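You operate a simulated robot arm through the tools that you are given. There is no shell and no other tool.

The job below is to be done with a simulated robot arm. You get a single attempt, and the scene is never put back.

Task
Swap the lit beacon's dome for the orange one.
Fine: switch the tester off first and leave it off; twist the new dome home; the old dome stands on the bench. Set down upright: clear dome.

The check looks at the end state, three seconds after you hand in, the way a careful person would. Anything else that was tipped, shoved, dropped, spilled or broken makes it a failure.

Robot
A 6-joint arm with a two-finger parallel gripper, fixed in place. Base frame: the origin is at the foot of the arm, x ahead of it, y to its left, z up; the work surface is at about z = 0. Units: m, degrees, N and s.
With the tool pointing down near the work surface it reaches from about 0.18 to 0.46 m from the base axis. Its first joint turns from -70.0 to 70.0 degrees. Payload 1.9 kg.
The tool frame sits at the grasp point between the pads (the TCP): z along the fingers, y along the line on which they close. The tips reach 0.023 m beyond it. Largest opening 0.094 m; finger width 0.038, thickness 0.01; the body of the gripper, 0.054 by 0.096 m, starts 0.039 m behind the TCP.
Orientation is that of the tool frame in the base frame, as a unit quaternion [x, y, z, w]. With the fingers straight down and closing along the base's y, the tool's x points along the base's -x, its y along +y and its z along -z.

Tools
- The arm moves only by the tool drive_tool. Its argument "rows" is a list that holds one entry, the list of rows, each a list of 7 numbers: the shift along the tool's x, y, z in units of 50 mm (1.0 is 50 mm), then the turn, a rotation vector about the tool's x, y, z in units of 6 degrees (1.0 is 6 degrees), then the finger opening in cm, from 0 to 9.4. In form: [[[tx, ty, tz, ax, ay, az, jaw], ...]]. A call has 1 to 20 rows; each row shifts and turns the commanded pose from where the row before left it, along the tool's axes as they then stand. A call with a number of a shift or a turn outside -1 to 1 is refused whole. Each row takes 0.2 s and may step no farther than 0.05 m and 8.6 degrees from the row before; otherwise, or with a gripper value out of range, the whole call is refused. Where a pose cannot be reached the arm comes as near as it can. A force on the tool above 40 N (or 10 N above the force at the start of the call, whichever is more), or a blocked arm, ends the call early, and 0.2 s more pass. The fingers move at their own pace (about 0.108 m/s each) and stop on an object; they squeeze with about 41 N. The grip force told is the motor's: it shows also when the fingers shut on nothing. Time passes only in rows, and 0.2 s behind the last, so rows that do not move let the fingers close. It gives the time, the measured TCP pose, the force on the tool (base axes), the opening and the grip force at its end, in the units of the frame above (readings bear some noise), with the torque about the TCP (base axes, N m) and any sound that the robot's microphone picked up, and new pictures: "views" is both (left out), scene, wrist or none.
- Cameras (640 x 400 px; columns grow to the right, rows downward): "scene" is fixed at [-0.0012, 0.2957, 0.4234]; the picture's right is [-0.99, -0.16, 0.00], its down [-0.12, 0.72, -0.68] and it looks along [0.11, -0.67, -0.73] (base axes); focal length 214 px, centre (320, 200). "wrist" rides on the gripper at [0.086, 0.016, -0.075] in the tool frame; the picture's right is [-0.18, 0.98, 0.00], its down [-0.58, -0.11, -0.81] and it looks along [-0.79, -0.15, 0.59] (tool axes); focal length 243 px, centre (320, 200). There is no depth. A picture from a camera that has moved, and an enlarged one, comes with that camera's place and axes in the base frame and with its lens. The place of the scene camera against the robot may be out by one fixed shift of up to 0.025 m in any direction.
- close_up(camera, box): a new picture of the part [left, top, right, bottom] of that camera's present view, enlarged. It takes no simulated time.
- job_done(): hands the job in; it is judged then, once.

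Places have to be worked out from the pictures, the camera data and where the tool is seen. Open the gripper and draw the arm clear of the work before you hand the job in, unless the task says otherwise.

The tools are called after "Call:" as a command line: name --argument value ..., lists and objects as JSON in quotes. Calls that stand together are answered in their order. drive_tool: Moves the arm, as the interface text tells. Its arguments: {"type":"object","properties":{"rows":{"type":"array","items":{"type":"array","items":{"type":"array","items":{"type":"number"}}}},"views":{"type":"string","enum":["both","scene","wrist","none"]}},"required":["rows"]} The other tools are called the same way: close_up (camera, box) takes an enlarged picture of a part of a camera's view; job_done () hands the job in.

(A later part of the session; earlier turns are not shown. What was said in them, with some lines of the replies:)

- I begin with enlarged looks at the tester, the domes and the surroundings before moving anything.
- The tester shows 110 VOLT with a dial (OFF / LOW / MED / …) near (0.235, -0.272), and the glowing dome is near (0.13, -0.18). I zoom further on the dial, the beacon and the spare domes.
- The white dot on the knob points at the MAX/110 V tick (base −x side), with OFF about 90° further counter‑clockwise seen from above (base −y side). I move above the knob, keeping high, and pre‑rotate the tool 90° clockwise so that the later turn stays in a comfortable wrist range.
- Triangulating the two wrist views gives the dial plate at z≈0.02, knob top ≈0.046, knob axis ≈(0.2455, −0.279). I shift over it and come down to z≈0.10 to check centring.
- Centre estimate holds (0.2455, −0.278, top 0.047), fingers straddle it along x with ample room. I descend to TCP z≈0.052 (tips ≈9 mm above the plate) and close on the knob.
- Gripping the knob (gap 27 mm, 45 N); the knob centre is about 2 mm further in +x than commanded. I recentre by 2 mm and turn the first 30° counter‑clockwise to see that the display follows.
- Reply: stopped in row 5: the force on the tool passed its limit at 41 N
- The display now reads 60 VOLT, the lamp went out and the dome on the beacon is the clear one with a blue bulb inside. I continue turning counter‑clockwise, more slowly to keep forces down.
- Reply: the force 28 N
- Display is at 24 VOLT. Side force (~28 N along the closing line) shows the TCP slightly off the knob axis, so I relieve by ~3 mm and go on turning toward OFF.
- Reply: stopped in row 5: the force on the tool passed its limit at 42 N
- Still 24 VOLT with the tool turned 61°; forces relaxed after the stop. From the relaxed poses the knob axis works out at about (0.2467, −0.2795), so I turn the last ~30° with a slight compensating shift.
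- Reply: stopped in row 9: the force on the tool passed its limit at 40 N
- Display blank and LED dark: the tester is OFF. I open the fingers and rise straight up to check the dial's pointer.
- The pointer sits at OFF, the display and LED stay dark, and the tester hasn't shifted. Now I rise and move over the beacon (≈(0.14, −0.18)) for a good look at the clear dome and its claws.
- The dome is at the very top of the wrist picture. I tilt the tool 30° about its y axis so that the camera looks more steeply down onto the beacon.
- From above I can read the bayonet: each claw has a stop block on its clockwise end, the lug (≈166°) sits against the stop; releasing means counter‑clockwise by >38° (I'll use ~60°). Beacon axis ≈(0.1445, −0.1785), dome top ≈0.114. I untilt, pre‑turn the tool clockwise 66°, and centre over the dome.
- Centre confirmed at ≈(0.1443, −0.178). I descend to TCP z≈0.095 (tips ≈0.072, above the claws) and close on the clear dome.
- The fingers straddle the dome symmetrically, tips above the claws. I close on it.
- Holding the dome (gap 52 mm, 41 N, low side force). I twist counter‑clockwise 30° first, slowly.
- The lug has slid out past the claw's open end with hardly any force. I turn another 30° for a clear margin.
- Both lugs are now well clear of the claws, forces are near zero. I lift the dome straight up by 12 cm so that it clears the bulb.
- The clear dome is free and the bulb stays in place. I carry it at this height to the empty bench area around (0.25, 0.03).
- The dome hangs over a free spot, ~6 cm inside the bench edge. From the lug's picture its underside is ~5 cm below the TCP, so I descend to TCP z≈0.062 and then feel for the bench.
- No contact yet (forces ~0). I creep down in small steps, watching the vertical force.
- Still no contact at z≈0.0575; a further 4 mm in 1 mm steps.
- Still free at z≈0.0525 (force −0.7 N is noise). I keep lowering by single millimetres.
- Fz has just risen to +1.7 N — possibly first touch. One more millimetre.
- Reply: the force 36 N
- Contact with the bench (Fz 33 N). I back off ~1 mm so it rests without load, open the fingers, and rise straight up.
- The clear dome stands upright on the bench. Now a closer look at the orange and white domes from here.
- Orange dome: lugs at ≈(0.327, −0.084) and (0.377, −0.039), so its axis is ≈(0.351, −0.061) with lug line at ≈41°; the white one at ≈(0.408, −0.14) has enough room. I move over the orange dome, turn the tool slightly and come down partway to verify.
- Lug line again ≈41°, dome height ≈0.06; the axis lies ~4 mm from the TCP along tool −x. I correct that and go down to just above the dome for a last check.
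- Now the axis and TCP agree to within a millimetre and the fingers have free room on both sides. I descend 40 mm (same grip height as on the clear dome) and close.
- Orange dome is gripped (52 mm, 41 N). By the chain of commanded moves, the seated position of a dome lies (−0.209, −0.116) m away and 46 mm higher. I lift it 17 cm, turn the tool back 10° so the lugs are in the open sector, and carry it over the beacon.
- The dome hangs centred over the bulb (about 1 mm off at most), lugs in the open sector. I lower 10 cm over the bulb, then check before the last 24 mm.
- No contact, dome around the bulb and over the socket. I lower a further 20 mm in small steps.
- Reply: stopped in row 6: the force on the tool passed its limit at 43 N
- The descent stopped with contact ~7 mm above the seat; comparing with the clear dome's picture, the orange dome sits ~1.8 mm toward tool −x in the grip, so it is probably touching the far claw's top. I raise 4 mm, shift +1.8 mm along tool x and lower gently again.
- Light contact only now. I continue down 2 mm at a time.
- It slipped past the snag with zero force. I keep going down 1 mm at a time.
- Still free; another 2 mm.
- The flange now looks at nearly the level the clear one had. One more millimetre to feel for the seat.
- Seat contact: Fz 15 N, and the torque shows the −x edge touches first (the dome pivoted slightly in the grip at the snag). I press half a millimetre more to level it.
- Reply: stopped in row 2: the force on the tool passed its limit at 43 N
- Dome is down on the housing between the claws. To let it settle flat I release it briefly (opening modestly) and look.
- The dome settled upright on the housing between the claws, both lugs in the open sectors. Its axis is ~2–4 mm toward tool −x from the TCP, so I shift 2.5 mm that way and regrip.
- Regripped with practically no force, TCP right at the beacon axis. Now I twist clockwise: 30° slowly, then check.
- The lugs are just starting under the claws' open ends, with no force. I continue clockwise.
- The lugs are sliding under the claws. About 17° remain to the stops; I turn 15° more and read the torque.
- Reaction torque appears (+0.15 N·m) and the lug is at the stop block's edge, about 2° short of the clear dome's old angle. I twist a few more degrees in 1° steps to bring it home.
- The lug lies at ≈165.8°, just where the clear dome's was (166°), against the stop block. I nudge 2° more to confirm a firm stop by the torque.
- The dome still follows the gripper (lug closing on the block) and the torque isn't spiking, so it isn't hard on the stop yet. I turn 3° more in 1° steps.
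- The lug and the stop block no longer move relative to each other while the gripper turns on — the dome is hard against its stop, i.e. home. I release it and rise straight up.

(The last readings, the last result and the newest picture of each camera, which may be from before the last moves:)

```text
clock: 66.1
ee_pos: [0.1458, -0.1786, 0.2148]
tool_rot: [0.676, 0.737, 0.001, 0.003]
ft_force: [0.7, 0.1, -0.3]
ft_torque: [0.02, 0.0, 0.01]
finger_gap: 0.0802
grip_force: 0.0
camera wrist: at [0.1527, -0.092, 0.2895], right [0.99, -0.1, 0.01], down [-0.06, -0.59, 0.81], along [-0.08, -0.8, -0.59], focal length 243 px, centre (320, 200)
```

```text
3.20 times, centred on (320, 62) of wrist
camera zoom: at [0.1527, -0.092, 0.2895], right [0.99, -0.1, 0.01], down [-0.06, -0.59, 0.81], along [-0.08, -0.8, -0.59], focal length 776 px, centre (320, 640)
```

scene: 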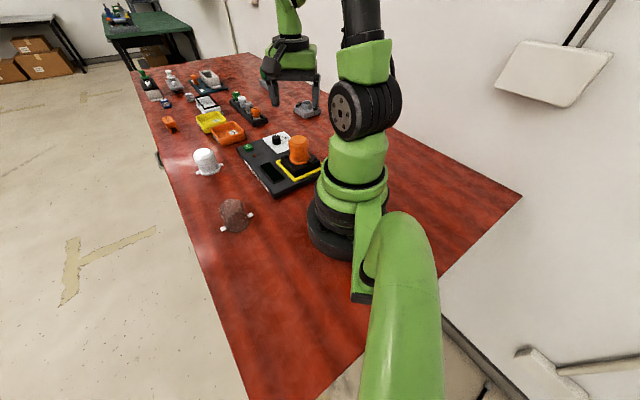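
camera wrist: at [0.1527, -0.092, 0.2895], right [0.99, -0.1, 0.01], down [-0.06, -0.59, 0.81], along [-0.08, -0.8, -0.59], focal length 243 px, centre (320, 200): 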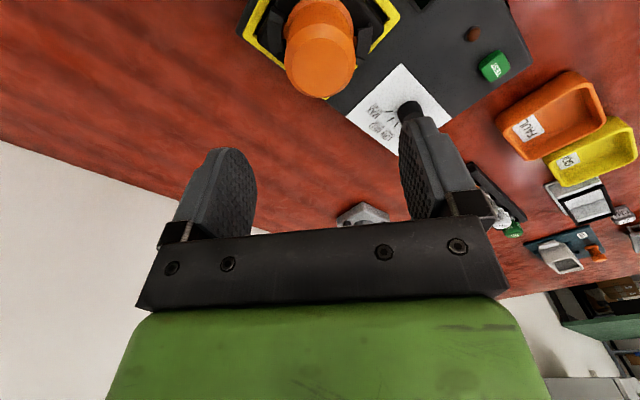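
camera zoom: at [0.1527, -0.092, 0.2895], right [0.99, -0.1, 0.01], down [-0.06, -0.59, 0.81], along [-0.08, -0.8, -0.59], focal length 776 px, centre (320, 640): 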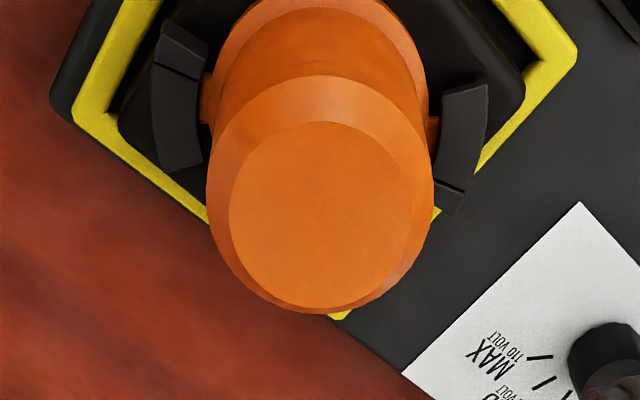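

Orange dome stands upright in the claws, tester still off. I take the same enlarged views as at the start, to compare the lug angle and housing position.

Call:
close_up --camera "scene" --box '[274, 132, 322, 172]'

Call:
close_up --camera "scene" --box '[180, 110, 340, 210]'

Call:
close_up --camera "scene" --box '[130, 50, 330, 175]'

```text
10.00 times, centred on (298, 152) of scene
camera zoom: at [-0.0012, 0.2957, 0.4234], right [-0.99, -0.16, 0.0], down [-0.12, 0.72, -0.68], along [0.11, -0.67, -0.73], focal length 2145 px, centre (540, 680)
```

zoom: 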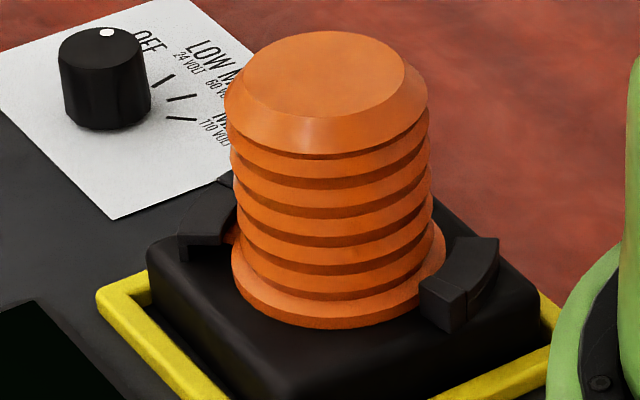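

```text
4.00 times, centred on (260, 160) of scene
camera zoom: at [-0.0012, 0.2957, 0.4234], right [-0.99, -0.16, 0.0], down [-0.12, 0.72, -0.68], along [0.11, -0.67, -0.73], focal length 858 px, centre (560, 360)
```

zoom: 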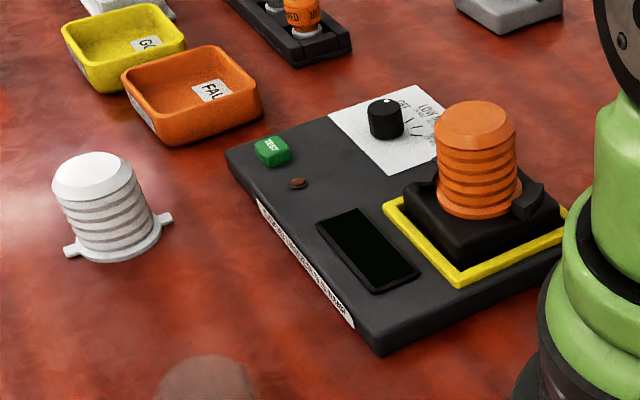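

```text
3.20 times, centred on (230, 112) of scene
camera zoom: at [-0.0012, 0.2957, 0.4234], right [-0.99, -0.16, 0.0], down [-0.12, 0.72, -0.68], along [0.11, -0.67, -0.73], focal length 686 px, centre (608, 480)
```

zoom: 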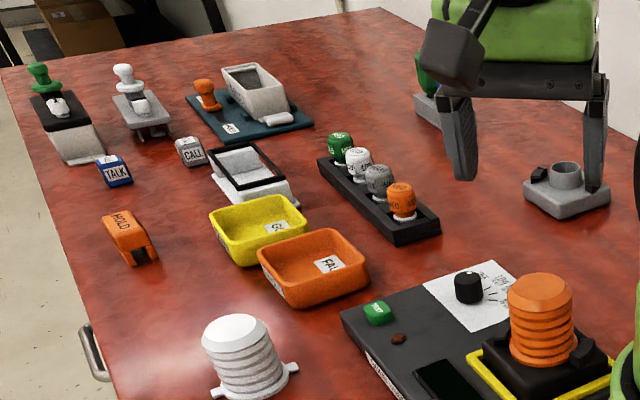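

Everything else is where it was. For a final check of the lug positions I rise 5 cm and tilt the camera down over the beacon as before.

Call:
drive_tool --rows '[[[0, 0, -0.6, 0, 0, 0, 8], [0, 0, -0.5, 0, 0, 0, 8], [0, 0, 0, 0, 1, 0, 8], [0, 0, 0, 0, 1, 0, 8], [0, 0, 0, 0, 1, 0, 8], [0, 0, 0, 0, 1, 0, 8], [0, 0, 0, 0, 1, 0, 8], [0, 0, 0, 0, 0, 0, 8]]]' --views "both"

Call:
close_up --camera "wrist" --box '[260, 40, 400, 150]'

```text
clock: 67.9
ee_pos: [0.1457, -0.1784, 0.2725]
tool_rot: [0.653, 0.713, 0.175, -0.187]
ft_force: [-0.8, 0.3, -0.4]
ft_torque: [-0.03, 0.01, -0.01]
finger_gap: 0.08
grip_force: 0.0
camera wrist: at [0.1566, -0.1393, 0.3803], right [0.99, -0.08, -0.09], down [-0.03, -0.91, 0.41], along [-0.11, -0.4, -0.91], focal length 243 px, centre (320, 200)
```

scene: 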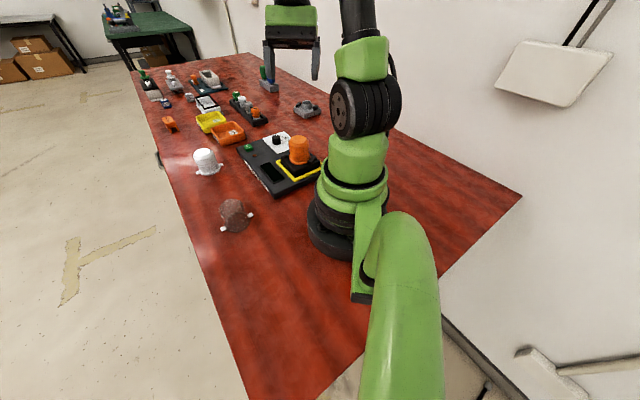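
wrist: 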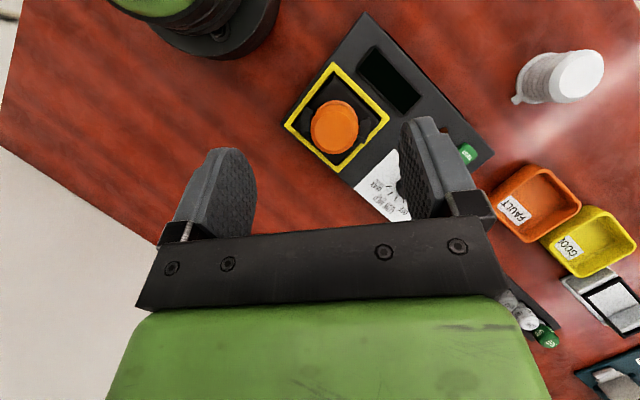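

```text
3.64 times, centred on (330, 95) of wrist
camera zoom: at [0.1566, -0.1393, 0.3803], right [0.99, -0.08, -0.09], down [-0.03, -0.91, 0.41], along [-0.11, -0.4, -0.91], focal length 882 px, centre (284, 582)
```

zoom: 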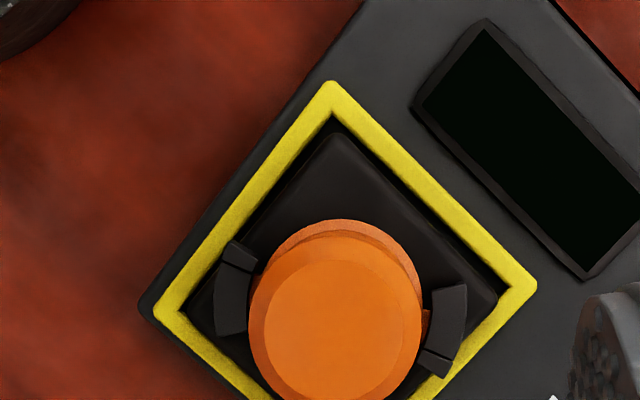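

Call:
close_up --camera "wrist" --box '[300, 84, 370, 154]'

Call:
close_up --camera "scene" --box '[200, 170, 280, 240]'

```text
5.71 times, centred on (335, 119) of wrist
camera zoom: at [0.1566, -0.1393, 0.3803], right [0.99, -0.08, -0.09], down [-0.03, -0.91, 0.41], along [-0.11, -0.4, -0.91], focal length 1386 px, centre (234, 663)
```

zoom: 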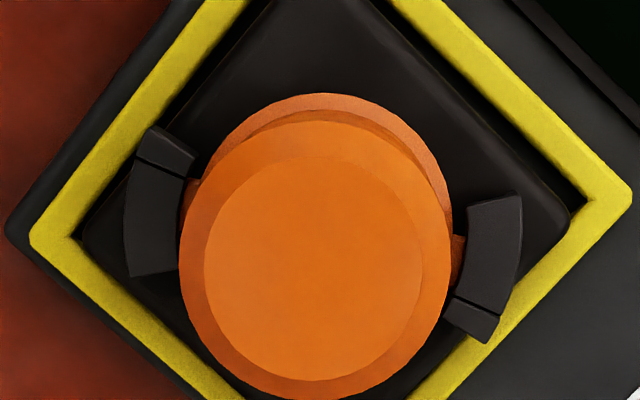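

```text
5.71 times, centred on (240, 205) of scene
camera zoom: at [-0.0012, 0.2957, 0.4234], right [-0.99, -0.16, 0.0], down [-0.12, 0.72, -0.68], along [0.11, -0.67, -0.73], focal length 1226 px, centre (777, 171)
```

zoom: 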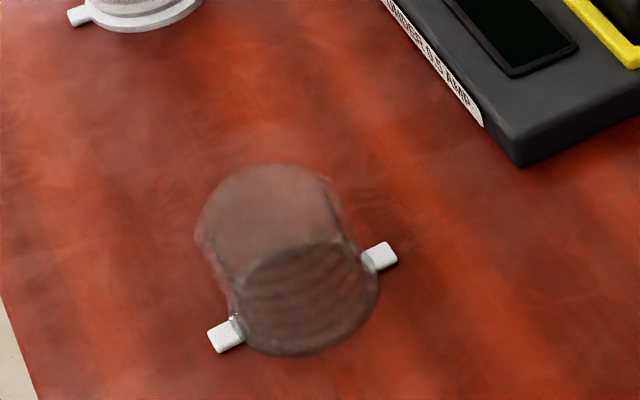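

Both lugs lie against their stop blocks, the clear dome stands upright, and the tester is off. I untilt and draw the arm up and clear of the work.

Call:
drive_tool --rows '[[[0, 0, 0, 0, -1, 0, 8], [0, 0, 0, 0, -1, 0, 8], [0, 0, 0, 0, -1, 0, 8], [0, 0, 0, 0, -1, 0, 8], [0, 0, 0, 0, -1, 0, 8], [0, 0, -0.7, 0, 0, 0, 8], [0, 0, -0.7, 0, 0, 0, 8], [0, 0.6, -0.3, 0, 0, 0, 8], [0, 0.6, -0.2, 0, 0, 0, 8], [0, 0, 0, 0, 0, 0, 8]]]' --views "both"

Call:
close_up --camera "scene" --box '[180, 110, 340, 240]'

```text
clock: 70.1
ee_pos: [0.206, -0.1719, 0.3651]
tool_rot: [0.676, 0.737, 0.0, 0.002]
ft_force: [-0.7, 0.0, 0.1]
ft_torque: [0.0, 0.02, -0.02]
finger_gap: 0.0802
grip_force: 0.0
camera wrist: at [0.2128, -0.0843, 0.4398], right [0.99, -0.1, 0.01], down [-0.06, -0.59, 0.81], along [-0.08, -0.8, -0.59], focal length 243 px, centre (320, 200)
```

scene: 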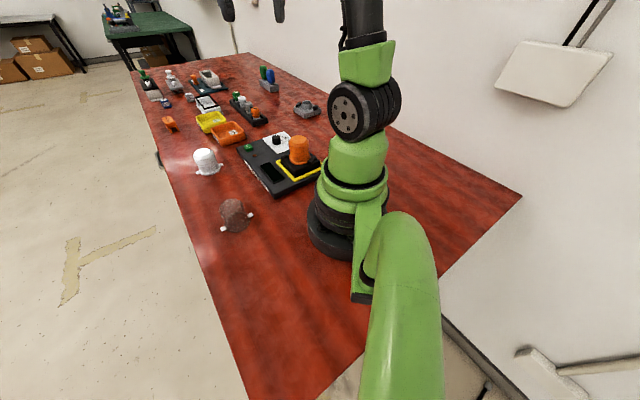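
wrist: 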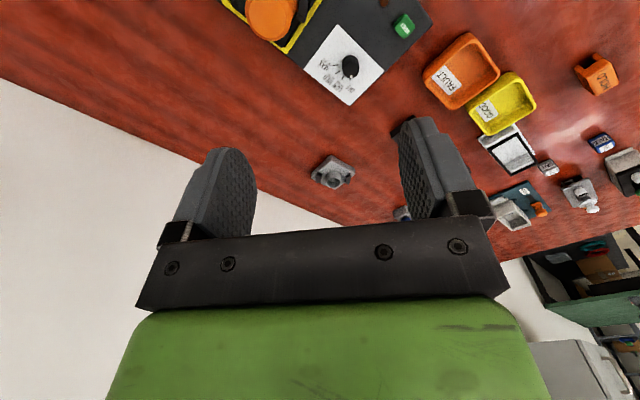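

```text
3.08 times, centred on (260, 175) of scene
camera zoom: at [-0.0011, 0.2957, 0.4234], right [-0.99, -0.16, 0.0], down [-0.12, 0.72, -0.68], along [0.11, -0.67, -0.73], focal length 660 px, centre (505, 277)
```

zoom: 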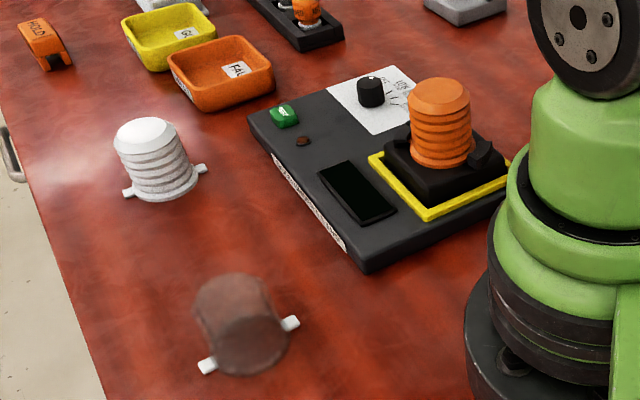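

The final pictures show the orange dome locked on the beacon and the tester off, with the display and LED dark and the knob at OFF. The clear dome stands upright on the bench, the white dome and the other items are undisturbed, and the gripper is open and clear. I hand the job in.

Call:
job_done

```text
The job is handed in.
```

The beacon now carries the orange dome, and I've handed the job in; no verdict has come back yet.

- **Tester:** I turned it from 110 V to OFF first. The display and LED were still dark at the end, with the knob at OFF.
- **Orange dome:** It is twisted clockwise until both lugs rest against their stop blocks. It caught on a claw about 7 mm above the seat on the way in. I shifted it about 2 mm, and it then seated and turned freely.
- **Clear dome:** It stands upright on the bench at about (0.25, 0.03).
- **Housing:** While I twisted the orange dome home, the beacon housing may have turned a degree or so inside its yellow frame. The before and after pictures show a shift of only a few pixels.

In the pictures, the white dome and everything else on the bench look undisturbed. The gripper is open and the arm is clear of the work.
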